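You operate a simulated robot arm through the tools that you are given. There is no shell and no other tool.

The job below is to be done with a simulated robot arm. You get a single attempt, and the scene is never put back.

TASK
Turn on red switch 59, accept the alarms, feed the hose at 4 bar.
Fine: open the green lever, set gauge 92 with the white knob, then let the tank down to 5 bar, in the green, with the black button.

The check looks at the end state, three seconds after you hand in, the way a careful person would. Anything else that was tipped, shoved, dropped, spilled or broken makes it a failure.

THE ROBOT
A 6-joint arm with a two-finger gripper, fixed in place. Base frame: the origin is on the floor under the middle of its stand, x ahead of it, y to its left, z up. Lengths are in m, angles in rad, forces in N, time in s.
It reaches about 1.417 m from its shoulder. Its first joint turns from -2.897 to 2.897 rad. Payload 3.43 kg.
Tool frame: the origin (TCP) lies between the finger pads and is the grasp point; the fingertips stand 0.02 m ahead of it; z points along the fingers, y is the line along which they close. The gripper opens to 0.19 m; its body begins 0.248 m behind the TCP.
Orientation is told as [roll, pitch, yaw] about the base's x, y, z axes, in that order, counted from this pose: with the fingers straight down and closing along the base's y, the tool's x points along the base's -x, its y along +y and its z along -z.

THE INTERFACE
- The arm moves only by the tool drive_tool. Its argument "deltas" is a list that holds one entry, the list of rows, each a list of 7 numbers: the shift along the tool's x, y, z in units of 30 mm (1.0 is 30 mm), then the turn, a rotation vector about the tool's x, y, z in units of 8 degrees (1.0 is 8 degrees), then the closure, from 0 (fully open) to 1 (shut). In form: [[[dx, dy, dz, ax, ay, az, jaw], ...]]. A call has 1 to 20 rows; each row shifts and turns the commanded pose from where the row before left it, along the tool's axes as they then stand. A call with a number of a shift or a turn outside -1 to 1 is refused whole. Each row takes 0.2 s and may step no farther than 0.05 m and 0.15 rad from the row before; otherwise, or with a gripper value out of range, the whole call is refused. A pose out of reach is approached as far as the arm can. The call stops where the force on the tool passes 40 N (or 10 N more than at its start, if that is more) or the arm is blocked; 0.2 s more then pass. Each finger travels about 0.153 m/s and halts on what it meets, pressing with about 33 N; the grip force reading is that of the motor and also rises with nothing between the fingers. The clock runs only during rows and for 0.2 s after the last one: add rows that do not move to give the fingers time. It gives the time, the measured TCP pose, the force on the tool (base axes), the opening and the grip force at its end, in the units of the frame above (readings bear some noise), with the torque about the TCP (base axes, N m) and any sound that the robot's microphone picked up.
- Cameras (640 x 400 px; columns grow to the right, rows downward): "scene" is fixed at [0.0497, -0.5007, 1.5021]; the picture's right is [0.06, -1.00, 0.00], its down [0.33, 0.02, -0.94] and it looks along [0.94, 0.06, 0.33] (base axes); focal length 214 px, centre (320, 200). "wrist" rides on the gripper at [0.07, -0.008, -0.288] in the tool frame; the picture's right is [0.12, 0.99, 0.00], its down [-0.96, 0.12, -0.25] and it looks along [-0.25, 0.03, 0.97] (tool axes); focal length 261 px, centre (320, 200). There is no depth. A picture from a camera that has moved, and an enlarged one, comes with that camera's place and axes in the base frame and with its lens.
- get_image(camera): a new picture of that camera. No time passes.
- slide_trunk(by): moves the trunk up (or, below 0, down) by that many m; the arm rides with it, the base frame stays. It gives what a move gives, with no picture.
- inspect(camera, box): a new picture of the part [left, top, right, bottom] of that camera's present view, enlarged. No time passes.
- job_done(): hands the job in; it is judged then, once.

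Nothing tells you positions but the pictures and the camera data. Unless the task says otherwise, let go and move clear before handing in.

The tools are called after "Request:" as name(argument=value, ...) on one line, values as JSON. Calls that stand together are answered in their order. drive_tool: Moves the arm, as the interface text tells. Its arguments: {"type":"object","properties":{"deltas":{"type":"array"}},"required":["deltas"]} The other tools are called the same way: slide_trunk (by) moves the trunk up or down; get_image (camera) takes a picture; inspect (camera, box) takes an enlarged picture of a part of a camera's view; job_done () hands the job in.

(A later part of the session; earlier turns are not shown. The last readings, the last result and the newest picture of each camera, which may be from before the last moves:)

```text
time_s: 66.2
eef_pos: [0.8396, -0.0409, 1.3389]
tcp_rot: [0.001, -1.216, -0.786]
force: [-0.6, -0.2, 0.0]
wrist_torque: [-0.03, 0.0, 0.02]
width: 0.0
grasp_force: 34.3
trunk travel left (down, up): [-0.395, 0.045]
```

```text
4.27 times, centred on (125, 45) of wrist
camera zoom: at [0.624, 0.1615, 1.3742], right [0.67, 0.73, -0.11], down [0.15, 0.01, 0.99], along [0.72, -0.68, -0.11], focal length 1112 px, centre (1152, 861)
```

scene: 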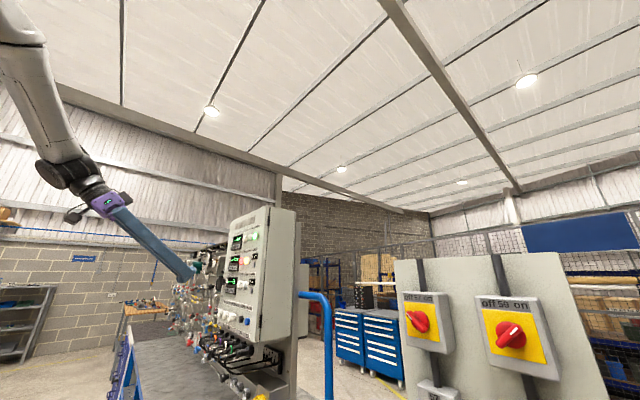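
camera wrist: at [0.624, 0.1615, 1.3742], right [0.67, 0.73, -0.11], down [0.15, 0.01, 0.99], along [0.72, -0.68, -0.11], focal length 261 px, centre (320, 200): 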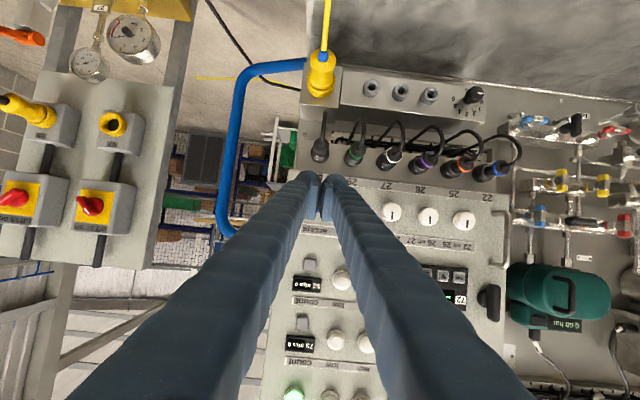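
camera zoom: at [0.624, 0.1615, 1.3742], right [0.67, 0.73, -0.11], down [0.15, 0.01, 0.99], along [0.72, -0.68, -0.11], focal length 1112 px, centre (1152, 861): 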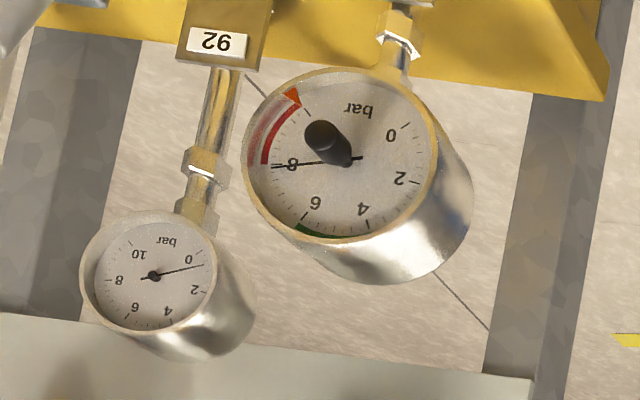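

Gauge 92 reads about 0.5 and the tank gauge reads 8 bar, with a green arc around 5. Next I'll back out from the cabinet, pitch the tool down and go look at the cart from above.

Request:
drive_tool(deltas=[[[0, -0.63, -1, 0, 0, 0, 1], [0, -0.63, -1, 0, 0, 0, 1], [0, -0.63, -1, 0, 0, 0, 1], [0, -0.63, -1, 0, 0, 0, 1], [0, -0.63, -1, 0, 0, 0, 1], [0, -0.63, -1, 0, 0, 0, 1], [0, 0, 0, 0, 0.97, 0, 1], [0, 0, 0, 0, 0.97, 0, 1], [0, 0, 0, 0, 0.97, 0, 1], [0, 0, 0, 0, 0.97, 0, 1], [0, 0, 0, 0, 0.97, 0, 1], [0, 0, 0, 0, 0.97, 0, 1], [0, 0, 0, 0, 0.97, 0, 1], [0, 0, 0, 0, 0.97, 0, 1], [0, 0, 0, 0, 0.97, 0, 1]]])

Request:
get_image(camera="wrist")

Request:
inspect(camera="scene", box=[210, 200, 300, 340])

```text
time_s: 69.4
eef_pos: [0.6418, -0.0021, 1.3997]
tcp_rot: [0.001, 0.007, -0.783]
force: [1.0, -1.3, -0.9]
wrist_torque: [0.02, 0.15, 0.03]
width: 0.0
grasp_force: 34.6
trunk travel left (down, up): [-0.395, 0.045]
```

```text
taken
camera wrist: at [0.5874, 0.0413, 1.6886], right [0.62, 0.79, 0.0], down [0.76, -0.6, 0.24], along [0.19, -0.15, -0.97], focal length 261 px, centre (320, 200)
```

wrist: 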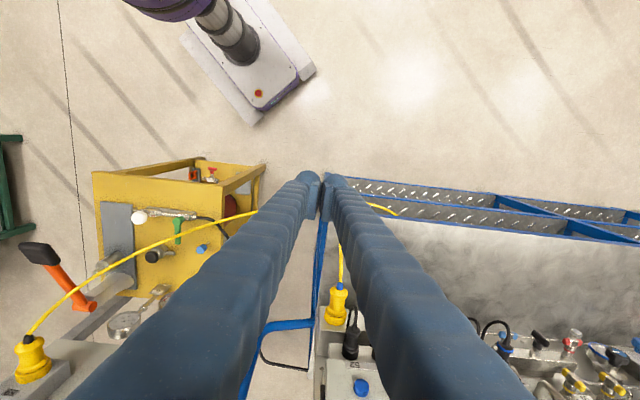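

```text
2.86 times, centred on (255, 270) of scene
camera zoom: at [0.0497, -0.5007, 1.5021], right [0.06, -1.0, 0.0], down [0.33, 0.02, -0.94], along [0.94, 0.06, 0.33], focal length 613 px, centre (506, 0)
```

zoom: 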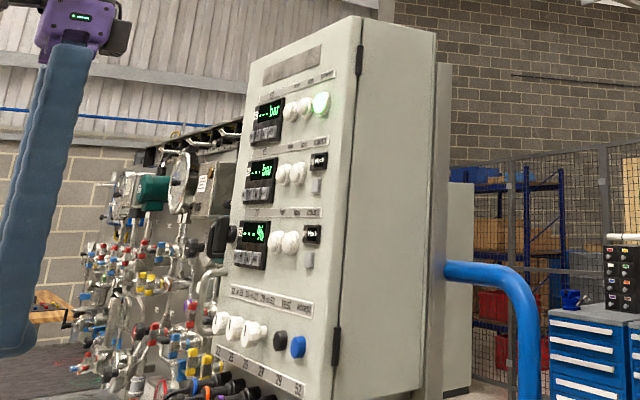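

Alarms still clear. Moving (tool down, jaws opening) to hover above the cart for a close look.

Request:
drive_tool(deltas=[[[-0.295, -0.943, 0.104, 0, 0, 0, 1], [-0.295, -0.943, 0.104, 0, 0, 0, 1], [-0.295, -0.943, 0.104, 0, 0, 0, 0.8], [-0.295, -0.943, 0.104, 0, 0, 0, 0.6], [-0.295, -0.943, 0.104, 0, 0, 0, 0.4], [-0.295, -0.943, 0.104, 0, 0, 0, 0.2], [-0.295, -0.943, 0.104, 0, 0, 0, 0], [-0.295, -0.943, 0.104, 0, 0, 0, 0], [-0.295, -0.943, 0.104, 0, 0, 0, 0], [-0.295, -0.943, 0.104, 0, 0, 0, 0], [-0.295, -0.943, 0.104, 0, 0, 0, 0], [-0.295, -0.943, 0.104, 0, 0, 0, 0], [-0.295, -0.943, 0.104, 0, 0, 0, 0], [-0.295, -0.943, 0.104, 0, 0, 0, 0], [-0.295, -0.943, 0.104, 0, 0, 0, 0], [-0.295, -0.943, 0.104, 0, 0, 0, 0]]])

Request:
get_image(camera="wrist")

Request:
inspect(camera="wrist", box=[220, 120, 400, 290])

```text
time_s: 72.8
eef_pos: [0.4175, -0.4229, 1.3523]
tcp_rot: [0.0, 0.002, -0.784]
force: [-0.5, 0.5, -0.2]
wrist_torque: [0.05, -0.03, -0.04]
width: 0.19
grasp_force: 0.1
trunk travel left (down, up): [-0.395, 0.045]
```

```text
taken
camera wrist: at [0.3612, -0.3799, 1.6391], right [0.62, 0.79, 0.0], down [0.76, -0.6, 0.24], along [0.19, -0.15, -0.97], focal length 261 px, centre (320, 200)
```

wrist: 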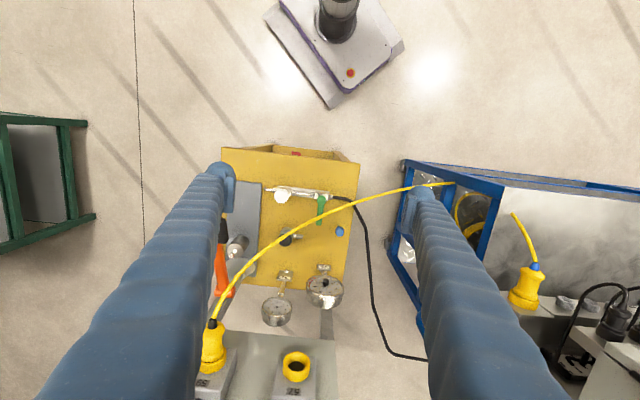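

```text
2.35 times, centred on (310, 205) of wrist
camera zoom: at [0.3612, -0.3799, 1.6391], right [0.62, 0.79, 0.0], down [0.76, -0.6, 0.24], along [0.19, -0.15, -0.97], focal length 613 px, centre (344, 188)
```

zoom: 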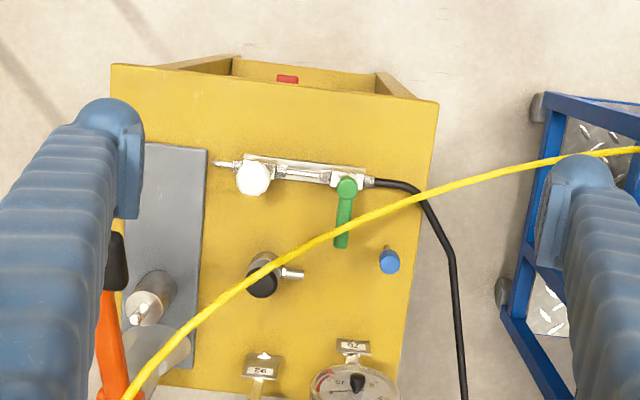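

Now I have a clear top view: the green lever is perpendicular to the pipe (closed), the white knob at left of it, black button lower; the yellow cable arcs above the lever. I'll descend somewhat on the robot's side for closer views to measure heights.

Request:
drive_tool(deltas=[[[-0.2, 0, 1, 0, 0, 0, 0], [-0.2, 0, 1, 0, 0, 0, 0], [-0.2, 0, 1, 0, 0, 0, 0], [0, 0, 1, 0, 0, 0, 0], [0, 0, 1, 0, 0, 0, 0], [0, 0, 1, 0, 0, 0, 0], [0, 0, 1, 0, 0, 0, 0]]])

Request:
get_image(camera="wrist")

Request:
inspect(camera="wrist", box=[240, 130, 400, 230])

Request:
inspect(camera="wrist", box=[200, 220, 400, 350])

```text
time_s: 74.4
eef_pos: [0.4325, -0.4363, 1.1415]
tcp_rot: [0.0, 0.001, -0.784]
force: [-0.1, -1.4, -0.5]
wrist_torque: [0.01, 0.03, -0.02]
width: 0.1901
grasp_force: 0.0
trunk travel left (down, up): [-0.395, 0.045]
```

```text
taken
camera wrist: at [0.3774, -0.3918, 1.4292], right [0.62, 0.79, 0.0], down [0.76, -0.6, 0.25], along [0.19, -0.15, -0.97], focal length 261 px, centre (320, 200)
```

wrist: 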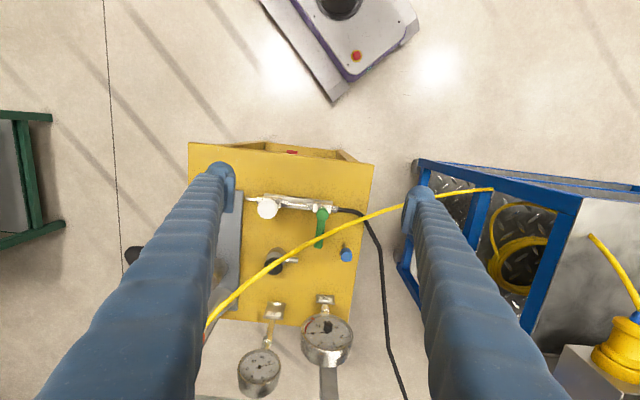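

```text
4.00 times, centred on (320, 180) of wrist
camera zoom: at [0.3774, -0.3918, 1.4292], right [0.62, 0.79, 0.0], down [0.76, -0.6, 0.25], along [0.19, -0.15, -0.97], focal length 1043 px, centre (320, 280)
```

zoom: 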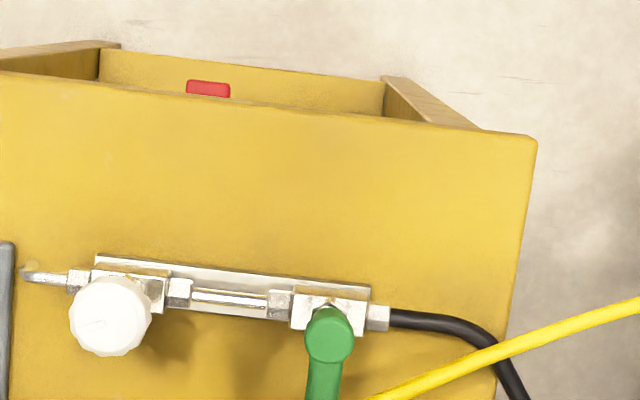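

```text
3.08 times, centred on (300, 285) of wrist
camera zoom: at [0.3774, -0.3918, 1.4292], right [0.62, 0.79, 0.0], down [0.76, -0.6, 0.25], along [0.19, -0.15, -0.97], focal length 802 px, centre (382, -62)
```

zoom: 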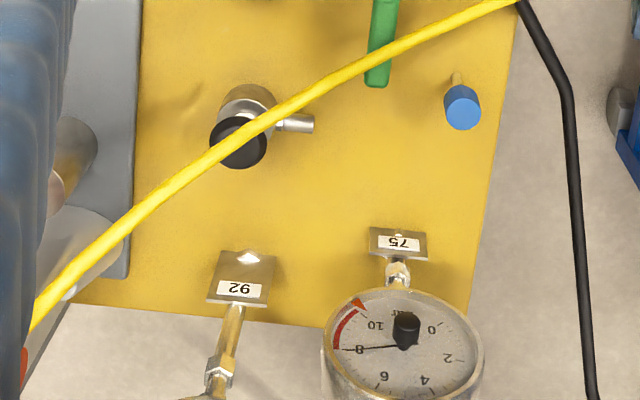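

The layout is clear: tags read 92 and 75; the tank gauge (75) shows 8 bar. I'll zoom tightly on the lever valve for hints on its opening direction.

Request:
inspect(camera="wrist", box=[295, 190, 365, 260])

Request:
inspect(camera="wrist", box=[240, 185, 310, 235])

Request:
inspect(camera="wrist", box=[220, 300, 370, 400])

Request:
inspect(camera="wrist", box=[180, 130, 260, 330])

```text
5.71 times, centred on (330, 225) of wrist
camera zoom: at [0.3774, -0.3918, 1.4292], right [0.62, 0.79, 0.0], down [0.76, -0.6, 0.25], along [0.19, -0.15, -0.97], focal length 1489 px, centre (263, 57)
```

zoom: 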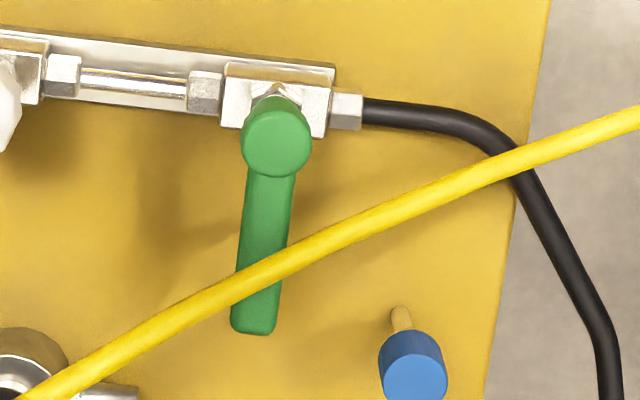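

```text
8.00 times, centred on (275, 210) of wrist
camera zoom: at [0.3774, -0.3918, 1.4292], right [0.62, 0.79, 0.0], down [0.76, -0.6, 0.25], along [0.19, -0.15, -0.97], focal length 2085 px, centre (680, 120)
```

zoom: 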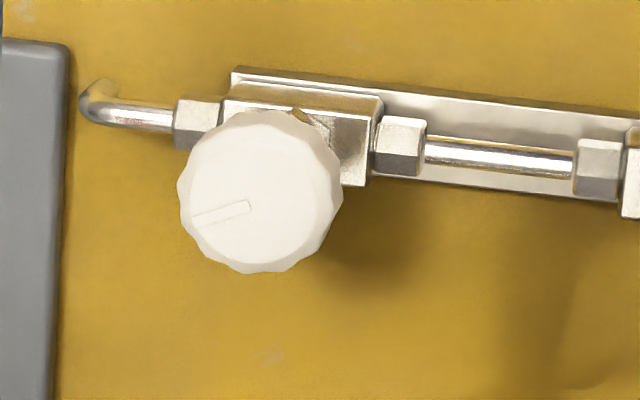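

```text
4.00 times, centred on (295, 350) of wrist
camera zoom: at [0.3774, -0.3918, 1.4292], right [0.62, 0.79, 0.0], down [0.76, -0.6, 0.25], along [0.19, -0.15, -0.97], focal length 1043 px, centre (420, -400)
```

zoom: 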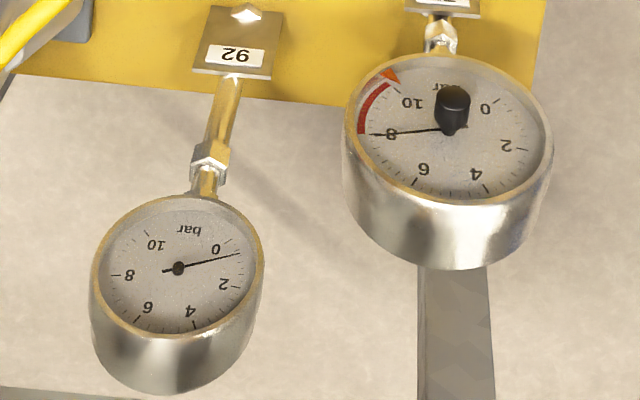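

```text
2.00 times, centred on (220, 230) of wrist
camera zoom: at [0.3774, -0.3918, 1.4292], right [0.62, 0.79, 0.0], down [0.76, -0.6, 0.25], along [0.19, -0.15, -0.97], focal length 521 px, centre (520, 140)
```

zoom: 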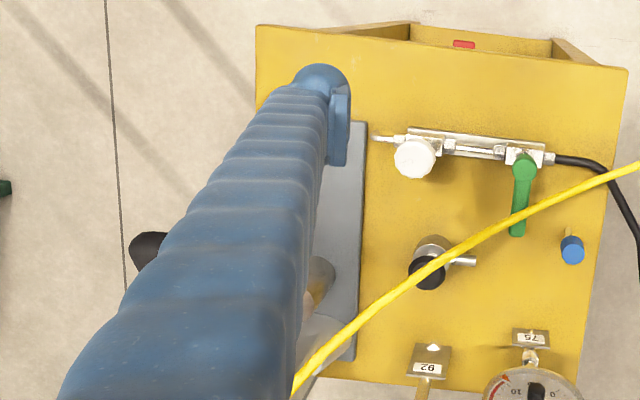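

Measured: lever hub ≈ (0.517,-0.496, top 0.883), white knob ≈ (0.433,-0.580, top 0.886), black button ≈ (0.551,-0.670, top 0.866); the cable crosses ~4 cm above the lever and a hammer is perched at z≈1.0 left of the knob, to be avoided. I'll roll the gripper (in free air here) so I can later swing the lever counter-clockwise while leaning away from the cable.

Request:
drive_tool(deltas=[[[0, 0, 0, 0, 0, 1, 0.74], [0, 0, 0, 0, 0, 1, 0.74], [0, 0, 0, 0, 0, 1, 0.74], [0, 0, 0, 0, 0, 1, 0.74], [0, 0, 0, 0, 0, 1, 0.74], [0, 0, 0, 0, 0, 1, 0.74], [0, 0, 0, 0, 0, 1, 0.74], [0, 0, 0, 0, 0, 1, 0.74], [0, 0, 0, 0, 0, 1, 0.74], [0, 0, 0, 0, 0, 1, 0.74], [0, 0, 0, 0, 0, 1, 0.74], [0, 0, 0, 0, 0, 1, 0.74], [0, 0, 0, 0, 0, 1, 0.74], [0, 0, 0, 0, 0, 1, 0.74], [0, 0, 0, 0, 0, 1, 0.74], [0, 0, 0, 0, 0, 1, 0.74], [0, 0, 0, 0, 0, 1, 0.74]]])

Request:
get_image(camera="wrist")

```text
time_s: 78.0
eef_pos: [0.4313, -0.4348, 1.1406]
tcp_rot: [-0.001, -0.002, 3.121]
force: [-0.1, 0.5, -0.4]
wrist_torque: [0.02, 0.0, 0.01]
width: 0.0493
grasp_force: 0.0
trunk travel left (down, up): [-0.395, 0.045]
```

```text
taken
camera wrist: at [0.5026, -0.4272, 1.4288], right [0.1, -0.99, 0.0], down [-0.96, -0.1, 0.25], along [-0.25, -0.02, -0.97], focal length 261 px, centre (320, 200)
```

wrist: 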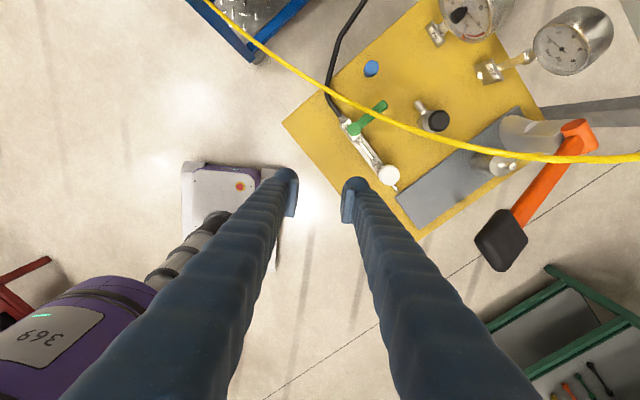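

This new angle is great for triangulating the cable, lever and hammer. Zooming in.

Request:
inspect(camera="wrist", box=[320, 80, 420, 190])

Request:
inspect(camera="wrist", box=[400, 60, 600, 280])

Request:
inspect(camera="wrist", box=[420, 0, 640, 120])

```text
3.64 times, centred on (370, 135) of wrist
camera zoom: at [0.5026, -0.4272, 1.4288], right [0.1, -0.99, 0.0], down [-0.96, -0.1, 0.25], along [-0.25, -0.02, -0.97], focal length 948 px, centre (138, 436)
```

zoom: 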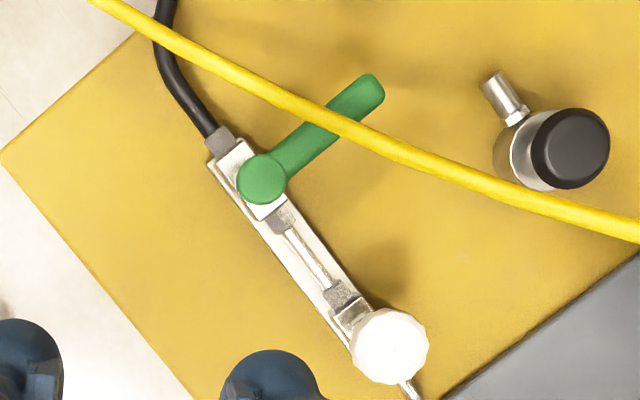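

```text
1.82 times, centred on (500, 170) of wrist
camera zoom: at [0.5026, -0.4272, 1.4288], right [0.1, -0.99, 0.0], down [-0.96, -0.1, 0.25], along [-0.25, -0.02, -0.97], focal length 474 px, centre (-7, 254)
```

zoom: 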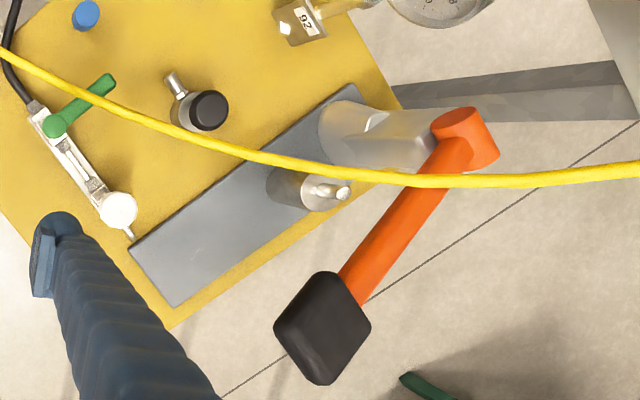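

```text
2.91 times, centred on (530, 60) of wrist
camera zoom: at [0.5026, -0.4272, 1.4288], right [0.1, -0.99, 0.0], down [-0.96, -0.1, 0.25], along [-0.25, -0.02, -0.97], focal length 758 px, centre (-291, 607)
```

zoom: 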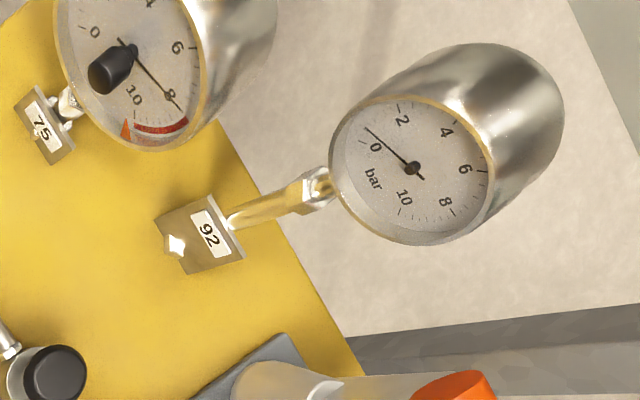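

Refined: lever top ≈ z 0.896, hub (0.515,-0.493), end (0.567,-0.546); cable centre ≈ 0.92 above it. I'll lean the tool 25° away from the cable and finish the roll while still high up.

Request:
drive_tool(deltas=[[[0, 0, 0, -0.278, 0.729, 0, 0.74], [0, 0, 0, -0.278, 0.729, 0, 0.74], [0, 0, 0, -0.278, 0.729, 0, 0.74], [0, 0, 0, -0.278, 0.729, 0, 0.74], [0, 0, 0, 0, 0, 0.9, 0.74], [0, 0, 0, 0, 0, 0.9, 0.74], [0, 0, 0, 0, 0, 0.9, 0.74], [0, 0, 0, 0, 0, 0.9, 0.74]]])

Request:
get_image(camera="wrist")

```text
time_s: 79.8
eef_pos: [0.4356, -0.4264, 1.1402]
tcp_rot: [-0.079, 0.359, 2.61]
force: [0.5, -0.3, -0.4]
wrist_torque: [0.0, 0.0, -0.04]
width: 0.0495
grasp_force: 0.0
out of reach, approached as far as the arm can: row 4
trunk travel left (down, up): [-0.395, 0.045]
```

```text
taken
camera wrist: at [0.3972, -0.4198, 1.4344], right [-0.38, -0.92, -0.03], down [-0.92, 0.38, -0.12], along [0.12, -0.01, -0.99], focal length 261 px, centre (320, 200)
```

wrist: 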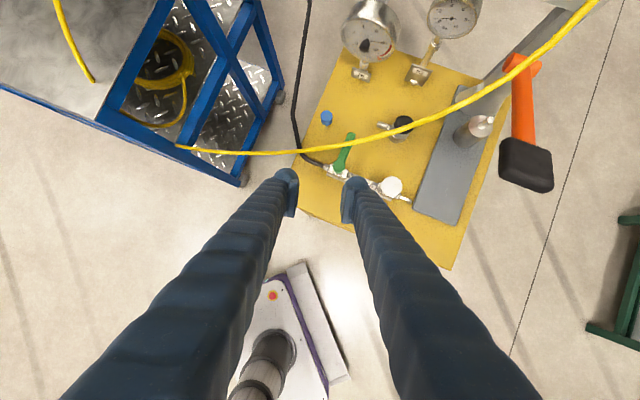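

The tool now leans away from the cable. To find the lever's opening direction safely, I'll close the fingers and come down left of the lever for a gentle sideways test push.

Request:
drive_tool(deltas=[[[0.142, 0.559, 0.938, 0, 0, 0, 1], [0.142, 0.559, 0.938, 0, 0, 0, 1], [0.142, 0.559, 0.938, 0, 0, 0, 1], [0.142, 0.559, 0.938, 0, 0, 0, 1], [0.142, 0.559, 0.938, 0, 0, 0, 1], [0.142, 0.559, 0.938, 0, 0, 0, 1], [0, 0, 0, 0, 0, 0, 1]]])

Request:
get_image(camera="wrist")

Request:
inspect(camera="wrist", box=[250, 90, 420, 220])

```text
time_s: 81.4
eef_pos: [0.4646, -0.5459, 0.9833]
tcp_rot: [-0.078, 0.36, 2.612]
force: [-0.3, -0.4, 1.4]
wrist_torque: [0.05, -0.01, 0.0]
width: 0.0002
grasp_force: 32.7
trunk travel left (down, up): [-0.395, 0.045]
```

```text
taken
camera wrist: at [0.4274, -0.5392, 1.2775], right [-0.38, -0.92, -0.03], down [-0.92, 0.38, -0.12], along [0.12, -0.02, -0.99], focal length 261 px, centre (320, 200)
```

wrist: 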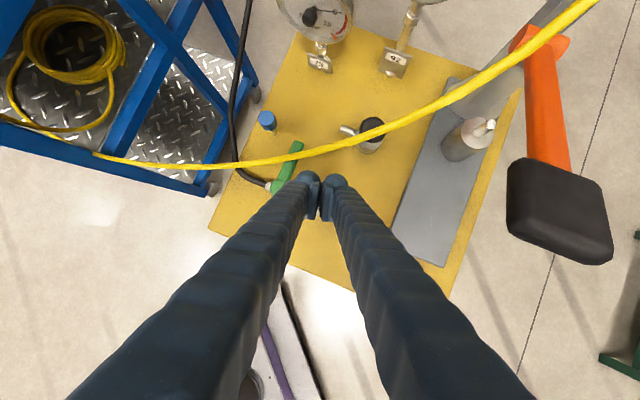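

```text
3.08 times, centred on (335, 155) of wrist
camera zoom: at [0.4274, -0.5392, 1.2775], right [-0.38, -0.92, -0.03], down [-0.92, 0.38, -0.12], along [0.12, -0.02, -0.99], focal length 802 px, centre (274, 338)
```

zoom: 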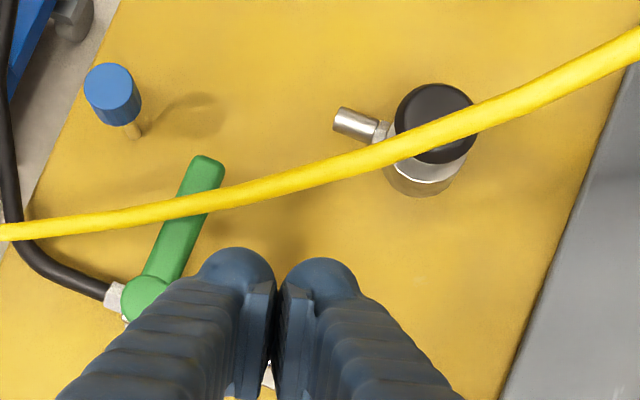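

The fingertips are positioned left of the lever on the robot's side of the cable. I'll descend along the leaning tool axis to lever height.

Request:
drive_tool(deltas=[[[0, 0, 0.75, 0, 0, 0, 1], [0, 0, 0.75, 0, 0, 0, 1], [0, 0, 0.75, 0, 0, 0, 1], [0, 0, 0.75, 0, 0, 0, 1], [0, 0, 0, 0, 0, 0, 1]]])

Request:
get_image(camera="wrist")

Request:
inspect(camera="wrist", box=[250, 90, 420, 220])

```text
time_s: 82.6
eef_pos: [0.4974, -0.5556, 0.9001]
tcp_rot: [-0.077, 0.359, 2.612]
force: [-0.2, -0.2, 0.3]
wrist_torque: [0.02, -0.01, -0.01]
width: 0.0
grasp_force: 33.2
trunk travel left (down, up): [-0.395, 0.045]
```

```text
taken
camera wrist: at [0.4606, -0.5488, 1.1942], right [-0.38, -0.92, -0.03], down [-0.92, 0.38, -0.12], along [0.12, -0.02, -0.99], focal length 261 px, centre (320, 200)
```

wrist: 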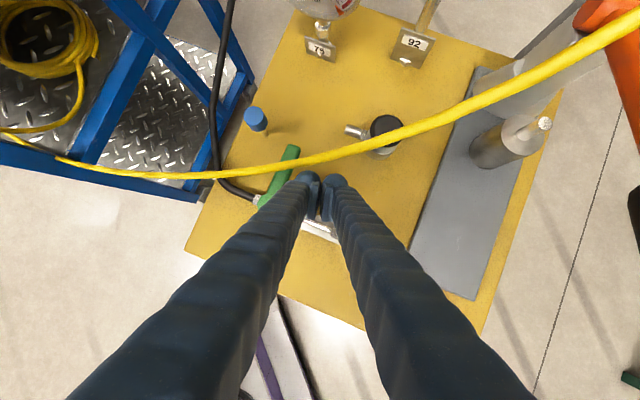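

```text
3.08 times, centred on (335, 155) of wrist
camera zoom: at [0.4606, -0.5488, 1.1942], right [-0.38, -0.92, -0.03], down [-0.92, 0.38, -0.12], along [0.12, -0.02, -0.99], focal length 802 px, centre (274, 338)
```

zoom: 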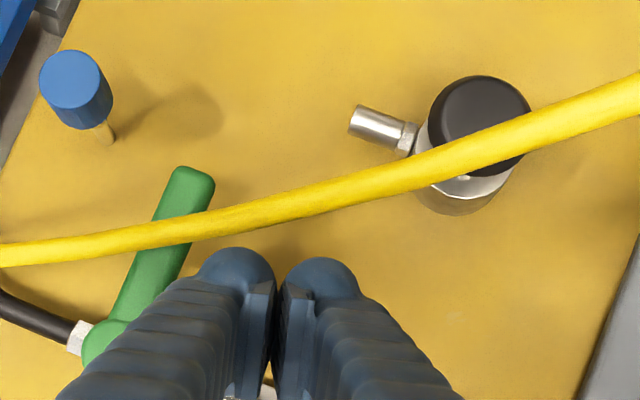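

Close to lever height. One more centimetre down, then a gentle push to the right (CCW) in small steps.

Request:
drive_tool(deltas=[[[0, 0, 0.33, 0, 0, 0, 1], [0, -0.2, 0, 0, 0, 0, 1], [0, -0.2, 0, 0, 0, 0, 1], [0, 0, 0, 0, 0, 0, 1]]])

Request:
inspect(camera="wrist", box=[250, 90, 420, 220])

```text
time_s: 83.6
eef_pos: [0.5043, -0.5443, 0.8928]
tcp_rot: [-0.079, 0.357, 2.612]
force: [-0.4, 0.1, 0.5]
wrist_torque: [0.06, -0.02, -0.03]
width: 0.0
grasp_force: 33.2
trunk travel left (down, up): [-0.395, 0.045]
```

```text
3.08 times, centred on (335, 155) of wrist
camera zoom: at [0.4675, -0.5385, 1.1857], right [-0.38, -0.92, -0.03], down [-0.92, 0.38, -0.12], along [0.12, -0.01, -0.99], focal length 802 px, centre (274, 338)
```

zoom: 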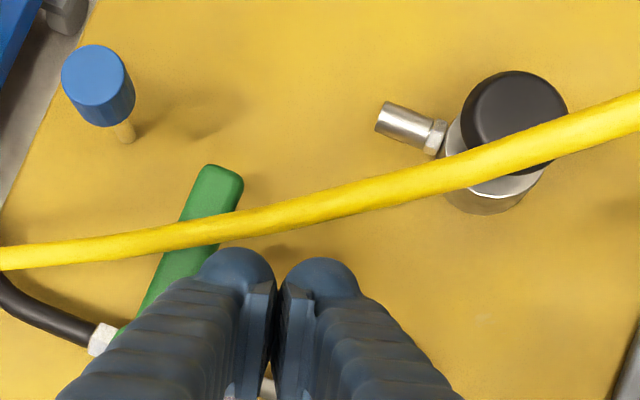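

Not in contact yet. Pushing a few more millimetres.

Request:
drive_tool(deltas=[[[0, -0.15, 0, 0, 0, 0, 1], [0, -0.15, 0, 0, 0, 0, 1], [0, 0, 0, 0, 0, 0, 1]]])

Request:
inspect(camera="wrist", box=[250, 90, 420, 220])

```text
time_s: 84.4
eef_pos: [0.5081, -0.5411, 0.893]
tcp_rot: [-0.079, 0.358, 2.608]
force: [-18.6, -34.0, 0.1]
wrist_torque: [-0.42, 0.17, 0.45]
width: 0.0
grasp_force: 32.6
trunk travel left (down, up): [-0.395, 0.045]
```

```text
3.08 times, centred on (335, 155) of wrist
camera zoom: at [0.4699, -0.5345, 1.1869], right [-0.38, -0.92, -0.03], down [-0.92, 0.38, -0.12], along [0.12, -0.02, -0.99], focal length 802 px, centre (274, 338)
```

zoom: 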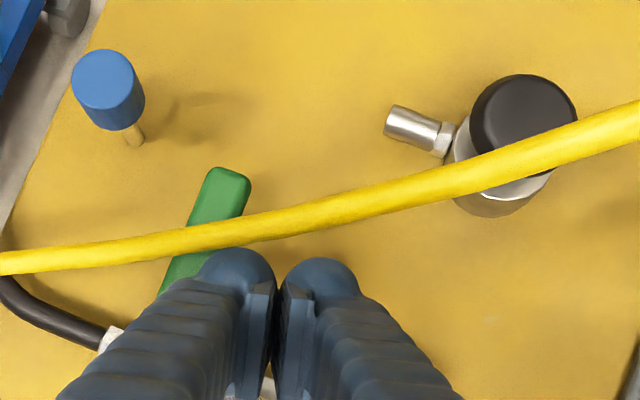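

CCW is solidly blocked (39 N, lever did not move), so the lever must open clockwise. I back off sideways, then lift out along the tool axis.

Request:
drive_tool(deltas=[[[0, 0.4, 0, 0, 0, 0, 1], [0, 0.4, 0, 0, 0, 0, 1], [0, 0, -0.9, 0, 0, 0, 1], [0, 0, -0.9, 0, 0, 0, 1], [0, 0, -0.9, 0, 0, 0, 1], [0, 0, -0.9, 0, 0, 0, 1], [0, 0, -0.9, 0, 0, 0, 1], [0, 0, -0.9, 0, 0, 0, 1], [0, 0, -0.9, 0, 0, 0, 1]]])

Request:
inspect(camera="wrist", box=[250, 90, 420, 220])

```text
time_s: 86.4
eef_pos: [0.4342, -0.5365, 1.0673]
tcp_rot: [-0.078, 0.359, 2.614]
force: [0.4, 0.2, 0.6]
wrist_torque: [-0.04, -0.02, 0.01]
width: 0.0
grasp_force: 33.4
trunk travel left (down, up): [-0.395, 0.045]
```

```text
3.08 times, centred on (335, 155) of wrist
camera zoom: at [0.3955, -0.5298, 1.3611], right [-0.38, -0.92, -0.03], down [-0.92, 0.38, -0.12], along [0.12, -0.02, -0.99], focal length 802 px, centre (274, 338)
```

zoom: 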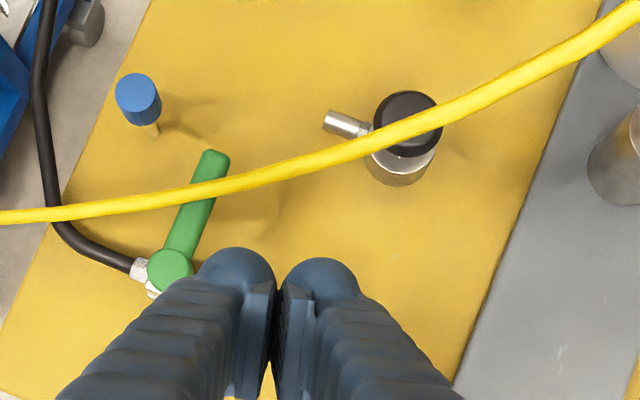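

Lever unchanged. Now roll back (−160°) to the orientation suited for a clockwise swing.

Request:
drive_tool(deltas=[[[0, 0, -0.3, 0, 0, -1, 1], [0, 0, -0.3, 0, 0, -1, 1], [0, 0, -0.3, 0, 0, -1, 1], [0, 0, 0, 0, 0, -1, 1], [0, 0, 0, 0, 0, -1, 1], [0, 0, 0, 0, 0, -1, 1], [0, 0, 0, 0, 0, -1, 1], [0, 0, 0, 0, 0, -1, 1], [0, 0, 0, 0, 0, -1, 1], [0, 0, 0, 0, 0, -1, 1], [0, 0, 0, 0, 0, -1, 0.8], [0, 0, 0, 0, 0, -1, 0.8], [0, 0, 0, 0, 0, -1, 0.8], [0, 0, 0, 0, 0, -1, 0.8], [0, 0, 0, 0, 0, -1, 0.8], [0, 0, 0, 0, 0, -1, 0.8], [0, 0, 0, 0, 0, -1, 0.8], [0, 0, 0, 0, 0, -1, 0.8], [0, 0, 0, 0, 0, -1, 0.8], [0, 0, 0, 0, 0, -1, 0.8]]])

Request:
get_image(camera="wrist")

```text
time_s: 90.6
eef_pos: [0.4253, -0.5339, 1.093]
tcp_rot: [0.2, -0.311, -0.895]
force: [0.2, 0.2, 0.7]
wrist_torque: [0.01, -0.03, -0.02]
width: 0.038
grasp_force: 0.1
trunk travel left (down, up): [-0.395, 0.045]
```

```text
taken
camera wrist: at [0.2778, -0.4559, 1.3378], right [0.65, 0.75, 0.15], down [0.57, -0.61, 0.55], along [0.5, -0.27, -0.82], focal length 261 px, centre (320, 200)
```

wrist: 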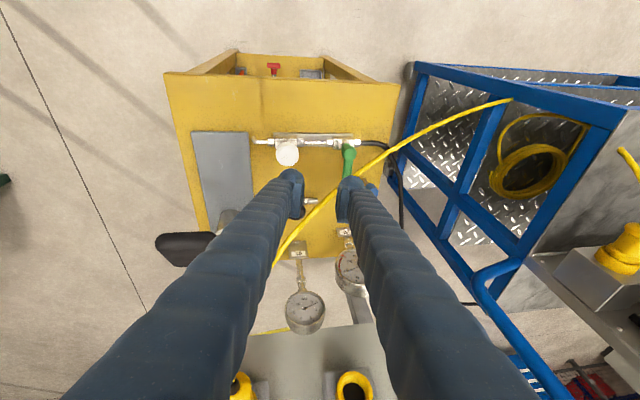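

Good view here. With a small roll correction the closing axis is perpendicular to the lever; I'll move to 10 cm above the lever root along the leaning tool axis, jaws open ~36 mm.

Request:
drive_tool(deltas=[[[0, 0, 0, 0, 0, -0.76, 0.8], [0.2, 0.476, 0.99, 0, 0, 0, 0.8], [0.2, 0.476, 0.99, 0, 0, 0, 0.8], [0.2, 0.476, 0.99, 0, 0, 0, 0.8], [0.2, 0.476, 0.99, 0, 0, 0, 0.8], [0, 0, 0, 0, 0, 0, 0.8]]])

Request:
get_image(camera="wrist")

Request:
inspect(camera="wrist", box=[250, 110, 420, 240])

```text
time_s: 92.0
eef_pos: [0.4872, -0.4872, 0.9823]
tcp_rot: [0.167, -0.33, -0.786]
force: [-0.1, 1.0, 0.0]
wrist_torque: [0.01, -0.01, 0.0]
width: 0.0381
grasp_force: 0.1
trunk travel left (down, up): [-0.395, 0.045]
```

```text
taken
camera wrist: at [0.336, -0.4149, 1.2267], right [0.58, 0.81, 0.12], down [0.64, -0.53, 0.56], along [0.52, -0.25, -0.82], focal length 261 px, centre (320, 200)
```

wrist: 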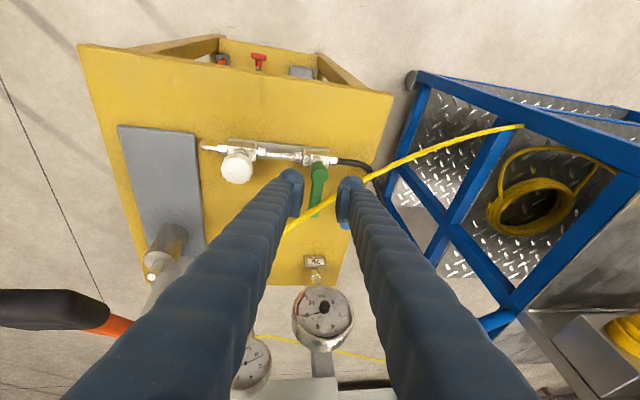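

```text
3.08 times, centred on (335, 175) of wrist
camera zoom: at [0.336, -0.4149, 1.2267], right [0.58, 0.81, 0.12], down [0.64, -0.53, 0.56], along [0.52, -0.25, -0.82], focal length 802 px, centre (274, 277)
```

zoom: 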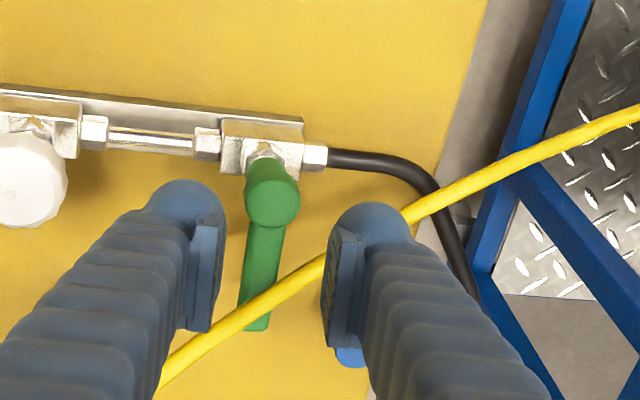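

The lever root sits between the open fingers and the cable lies beyond them. I'll shift 3 mm to centre and descend 8 cm along the tool axis, then re-check.

Request:
drive_tool(deltas=[[[0, -0.1, 0.66, 0, 0, 0, 0.8], [0, 0, 0.66, 0, 0, 0, 0.8], [0, 0, 0.66, 0, 0, 0, 0.8], [0, 0, 0.66, 0, 0, 0, 0.8], [0, 0, 0, 0, 0, 0, 0.8]]])

Request:
inspect(camera="wrist", box=[250, 110, 420, 240])

Request:
get_image(camera="wrist")

```text
time_s: 93.2
eef_pos: [0.5112, -0.4991, 0.9085]
tcp_rot: [0.166, -0.33, -0.783]
force: [-0.3, 0.4, -0.3]
wrist_torque: [-0.03, 0.03, 0.0]
width: 0.038
grasp_force: 0.0
trunk travel left (down, up): [-0.395, 0.045]
```

```text
3.08 times, centred on (335, 175) of wrist
camera zoom: at [0.3602, -0.4265, 1.1524], right [0.58, 0.81, 0.12], down [0.64, -0.53, 0.56], along [0.52, -0.25, -0.82], focal length 802 px, centre (274, 277)
```

zoom: 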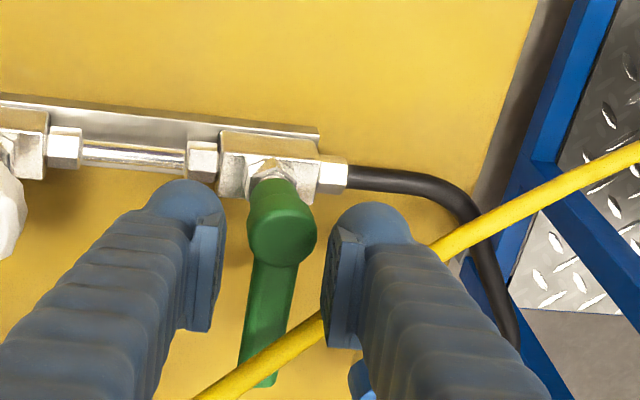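

```text
taken
camera wrist: at [0.3602, -0.4265, 1.1524], right [0.58, 0.81, 0.12], down [0.64, -0.53, 0.56], along [0.52, -0.25, -0.82], focal length 261 px, centre (320, 200)
```

wrist: 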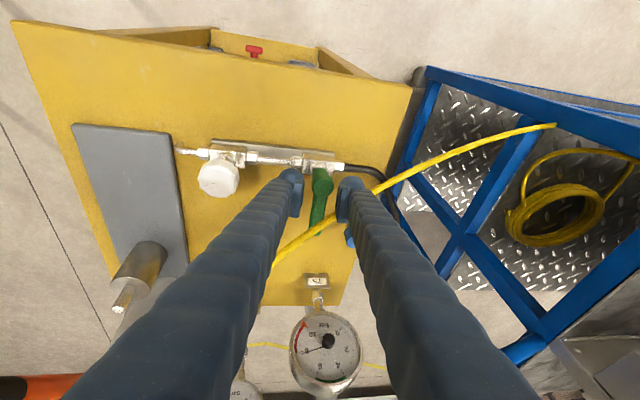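

Well centred on the lever root. Descending the last 2 cm.

Request:
drive_tool(deltas=[[[0, 0, 0.33, 0, 0, 0, 0.8], [0, 0, 0.33, 0, 0, 0, 0.8], [0, 0, 0, 0, 0, 0, 0.8]]])

Request:
inspect(camera="wrist", box=[250, 110, 420, 240])

```text
time_s: 94.0
eef_pos: [0.5186, -0.5022, 0.8888]
tcp_rot: [0.166, -0.327, -0.784]
force: [0.2, -0.4, 0.0]
wrist_torque: [0.01, 0.01, 0.0]
width: 0.038
grasp_force: 0.1
trunk travel left (down, up): [-0.395, 0.045]
```

```text
3.08 times, centred on (335, 175) of wrist
camera zoom: at [0.3671, -0.4299, 1.1334], right [0.58, 0.81, 0.12], down [0.64, -0.53, 0.56], along [0.52, -0.25, -0.82], focal length 802 px, centre (274, 277)
```

zoom: 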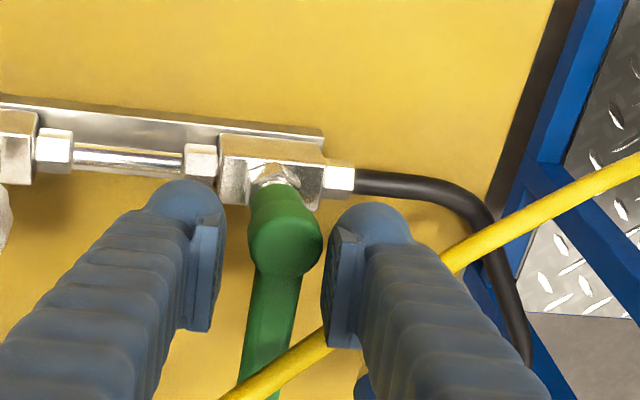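

Fingers straddle the lever root. I'll centre, cage the lever (≈30 mm opening), and begin a gentle clockwise turn of ~24° to see if it moves.

Request:
drive_tool(deltas=[[[0, 0.1, 0, 0, 0, 0, 0.845], [0, 0, 0, 0, 0, 0, 0.845], [0, -0.05, 0, 0, 0, 1, 0.845], [0, -0.05, 0, 0, 0, 1, 0.845], [0, -0.05, 0, 0, 0, 1, 0.845]]])

Request:
inspect(camera="wrist", box=[250, 110, 420, 240])

```text
time_s: 95.2
eef_pos: [0.5178, -0.5019, 0.8918]
tcp_rot: [0.285, -0.235, -1.212]
force: [-5.7, 4.7, 15.0]
wrist_torque: [-0.43, -0.3, 1.12]
width: 0.0309
grasp_force: 44.7
trunk travel left (down, up): [-0.395, 0.045]
```

```text
3.08 times, centred on (335, 175) of wrist
camera zoom: at [0.3872, -0.4093, 1.1408], right [0.83, 0.51, 0.25], down [0.35, -0.8, 0.49], along [0.44, -0.32, -0.84], focal length 802 px, centre (274, 277)
```

zoom: 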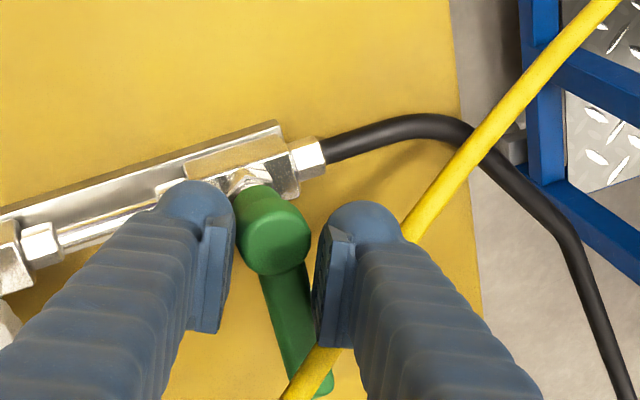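

The tool turned 24° but the lever stayed put against ~1.1 Nm, so near the hub I lack leverage. I'll undo that turn, release and lift out, then try clockwise again at the lever's far end where the arm is ~65 mm.

Request:
drive_tool(deltas=[[[0, 0.05, 0, 0, 0, -1, 0.8], [0, 0.05, 0, 0, 0, -1, 0.8], [0, 0.05, 0, 0, 0, -1, 0.8], [0, 0, 0, 0, 0, 0, 0.8]]])

Request:
inspect(camera="wrist", box=[250, 110, 420, 240])

```text
time_s: 96.2
eef_pos: [0.521, -0.5012, 0.8904]
tcp_rot: [0.164, -0.328, -0.784]
force: [1.0, 0.0, -0.5]
wrist_torque: [0.0, 0.03, 0.02]
width: 0.0382
grasp_force: 0.0
trunk travel left (down, up): [-0.395, 0.045]
```

```text
3.08 times, centred on (335, 175) of wrist
camera zoom: at [0.3703, -0.4284, 1.1352], right [0.57, 0.81, 0.12], down [0.64, -0.53, 0.56], along [0.52, -0.25, -0.82], focal length 802 px, centre (274, 277)
```

zoom: 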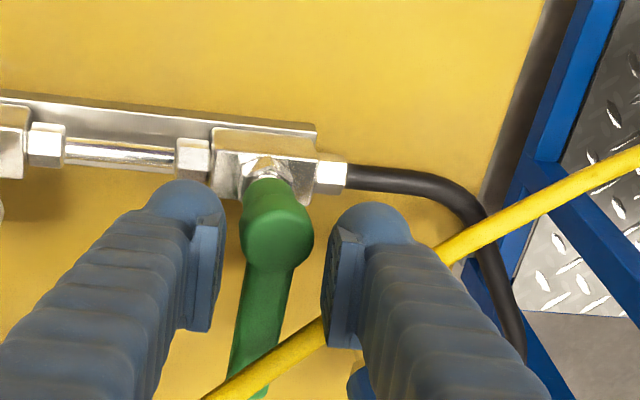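

Lever unchanged and nothing disturbed. I'll lift out, close the fingers, and turn the tool vertical with the finger pair aligned along the lever direction.

Request:
drive_tool(deltas=[[[0, 0, -0.7, 0, 0, 0, 0.8], [0, 0, -0.9, 0, 0, 0, 0.8], [0, 0, -0.9, 0, 0, 0, 0.8], [0, 0, -0.9, 0, 0, 0, 0.8], [0, 0, -0.9, 0, 0, 0, 1], [0, 0, -0.9, 0, 0, 0, 1], [0, 0, 0, 0.232, 0.0775, 0.942, 1], [0, 0, 0, 0.232, 0.0775, 0.942, 1], [0, 0, 0, 0.232, 0.0775, 0.942, 1], [0, 0, 0, 0.232, 0.0775, 0.942, 1], [0, 0, 0, 0.232, 0.0775, 0.942, 1], [0, 0, 0, 0.232, 0.0775, 0.942, 1], [0, 0, 0, 0.232, 0.0775, 0.942, 1], [0, 0, 0, 0.232, 0.0775, 0.942, 1], [0, 0, 0, 0.232, 0.0775, 0.942, 1], [0, 0, 0, 0.232, 0.0775, 0.942, 1], [0, 0, 0, 0.232, 0.0775, 0.942, 1], [0, 0, 0, 0.232, 0.0775, 0.942, 1]]])

Request:
get_image(camera="wrist")

```text
time_s: 100.0
eef_pos: [0.4676, -0.4833, 1.0357]
tcp_rot: [-0.005, -0.002, -2.357]
force: [0.4, 0.2, 0.2]
wrist_torque: [0.03, 0.03, -0.04]
width: 0.0
grasp_force: 33.2
trunk travel left (down, up): [-0.395, 0.045]
```

```text
taken
camera wrist: at [0.5118, -0.4273, 1.3239], right [0.78, -0.62, 0.0], down [-0.6, -0.76, 0.25], along [-0.16, -0.19, -0.97], focal length 261 px, centre (320, 200)
```

wrist: 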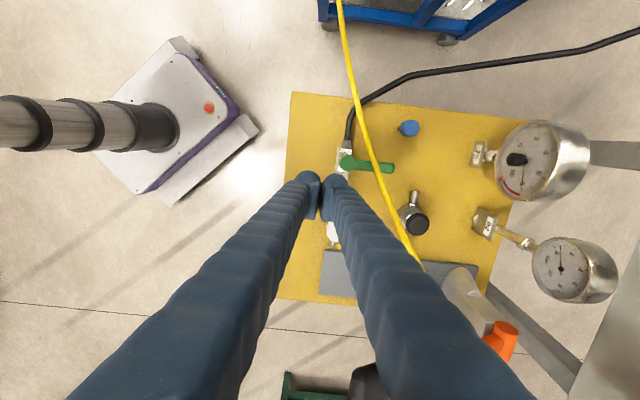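

This view shows lever, cable and blue knob clearly. Zoom for a precise fix before going down on the far side of the cable.

Request:
inspect(camera="wrist", box=[320, 90, 450, 190])

Request:
inspect(camera="wrist", box=[460, 100, 620, 310])

```text
4.00 times, centred on (385, 140) of wrist
camera zoom: at [0.5118, -0.4273, 1.3239], right [0.78, -0.62, 0.0], down [-0.6, -0.76, 0.25], along [-0.16, -0.19, -0.97], focal length 1043 px, centre (60, 440)
```

zoom: 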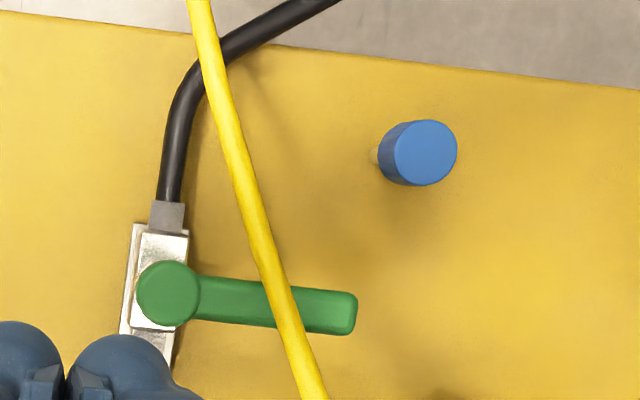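

```text
1.90 times, centred on (540, 205) of wrist
camera zoom: at [0.5118, -0.4273, 1.3239], right [0.78, -0.62, 0.0], down [-0.6, -0.76, 0.25], along [-0.16, -0.19, -0.97], focal length 496 px, centre (-99, 190)
```

zoom: 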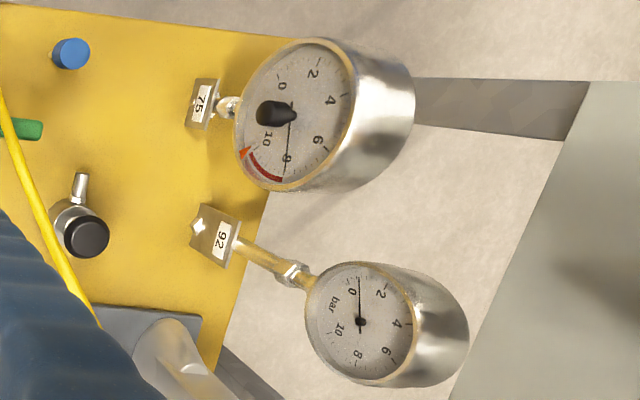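

The target slot between the cable, lever end and blue knob is clear. I'll move over it and descend to just above, then check.

Request:
drive_tool(deltas=[[[0.489, 1, 0, 0, 0, 0, 1], [0.489, 1, 0, 0, 0, 0, 1], [0.489, 1, 0, 0, 0, 0, 1], [0.489, 1, 0, 0, 0, 0, 1], [0, 0, 0.9, 0, 0, 0, 1], [0, 0, 0.9, 0, 0, 0, 1], [0, 0, 0.9, 0, 0, 0, 1], [0, 0, 0, 0, 0, 0, 1]]])

Request:
get_image(camera="wrist")

Request:
inspect(camera="wrist", box=[250, 110, 400, 230])

```text
time_s: 101.8
eef_pos: [0.5951, -0.5278, 0.9549]
tcp_rot: [-0.001, 0.0, -2.357]
force: [-0.4, -0.1, -0.4]
wrist_torque: [0.01, -0.02, 0.0]
width: 0.0
grasp_force: 32.8
trunk travel left (down, up): [-0.395, 0.045]
```

```text
taken
camera wrist: at [0.6391, -0.4715, 1.2421], right [0.79, -0.62, 0.0], down [-0.6, -0.76, 0.25], along [-0.15, -0.19, -0.97], focal length 261 px, centre (320, 200)
```

wrist: 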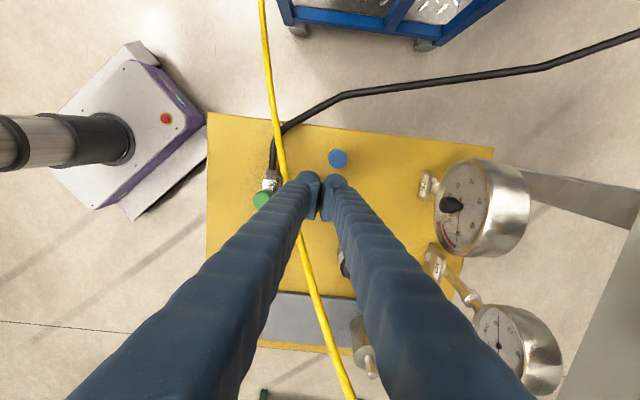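

```text
3.33 times, centred on (325, 170) of wrist
camera zoom: at [0.6391, -0.4715, 1.2421], right [0.79, -0.62, 0.0], down [-0.6, -0.76, 0.25], along [-0.15, -0.19, -0.97], focal length 869 px, centre (303, 300)
```

zoom: 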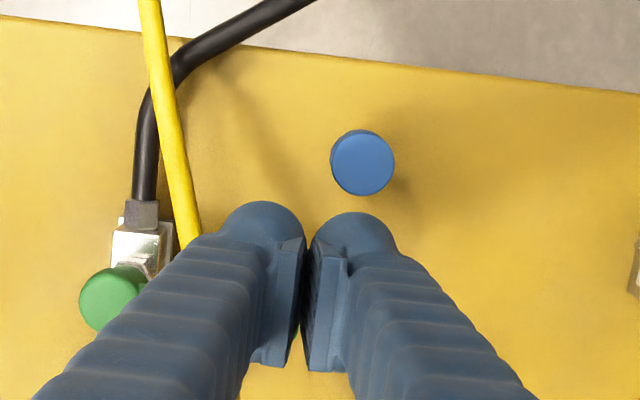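

Position confirmed: cable to the left, blue knob above. I'll shift 3 mm away from the blue knob and descend to lever height.

Request:
drive_tool(deltas=[[[-0.1, 0, 0, 0, 0, 0, 1], [0, 0, 0.74, 0, 0, 0, 1], [0, 0, 0.74, 0, 0, 0, 1], [0, 0, 0.7, 0, 0, 0, 1], [0, 0, 0, 0, 0, 0, 1]]])

Request:
inspect(camera="wrist", box=[230, 110, 400, 240])

```text
time_s: 102.9
eef_pos: [0.596, -0.53, 0.8988]
tcp_rot: [0.003, 0.001, -2.358]
force: [5.5, 6.5, 10.0]
wrist_torque: [0.08, 0.25, -0.12]
width: 0.0001
grasp_force: 33.0
trunk travel left (down, up): [-0.395, 0.045]
stopped in row 5: the force on the tool passed its limit at 143 N (the readings are from after the stop); the commanded pose is now the measured one
```

```text
3.08 times, centred on (315, 175) of wrist
camera zoom: at [0.6391, -0.4725, 1.1863], right [0.79, -0.62, 0.0], down [-0.6, -0.76, 0.25], along [-0.15, -0.2, -0.97], focal length 802 px, centre (335, 277)
```

zoom: 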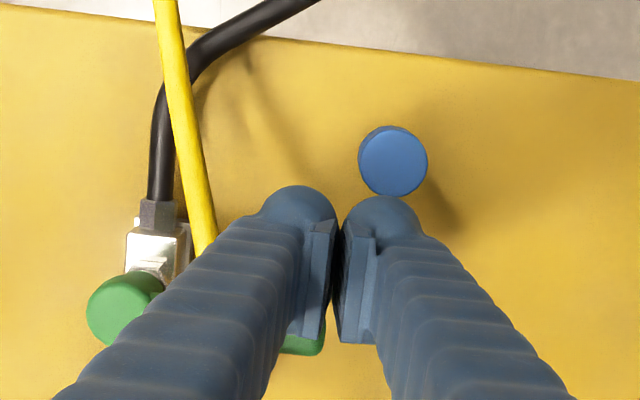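

The descent stopped against the lever's edge (finger is a bit thicker than assumed); the tip is already at lever height. I'll ease 3 mm away from the lever to relieve the force and verify.

Request:
drive_tool(deltas=[[[0.1, 0, 0, 0, 0, 0, 1], [0, 0, 0, 0, 0, 0, 1]]])

Request:
inspect(camera="wrist", box=[230, 110, 400, 240])

```text
time_s: 103.5
eef_pos: [0.5955, -0.5276, 0.8975]
tcp_rot: [0.003, 0.0, -2.357]
force: [0.1, 0.7, -0.1]
wrist_torque: [0.03, -0.04, 0.01]
width: 0.0
grasp_force: 32.9
trunk travel left (down, up): [-0.395, 0.045]
```

```text
3.08 times, centred on (315, 175) of wrist
camera zoom: at [0.6393, -0.4709, 1.1854], right [0.79, -0.62, 0.0], down [-0.6, -0.76, 0.25], along [-0.15, -0.2, -0.97], focal length 802 px, centre (335, 277)
```

zoom: 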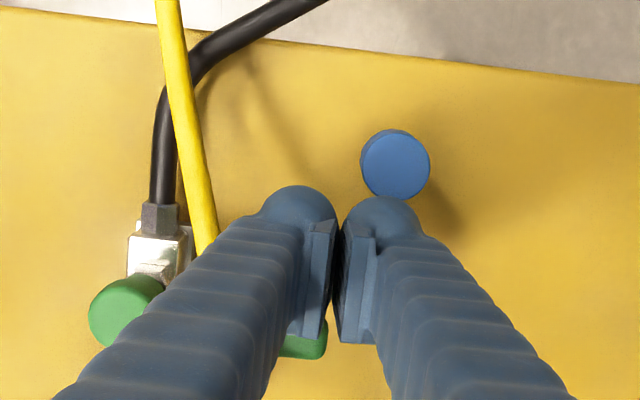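

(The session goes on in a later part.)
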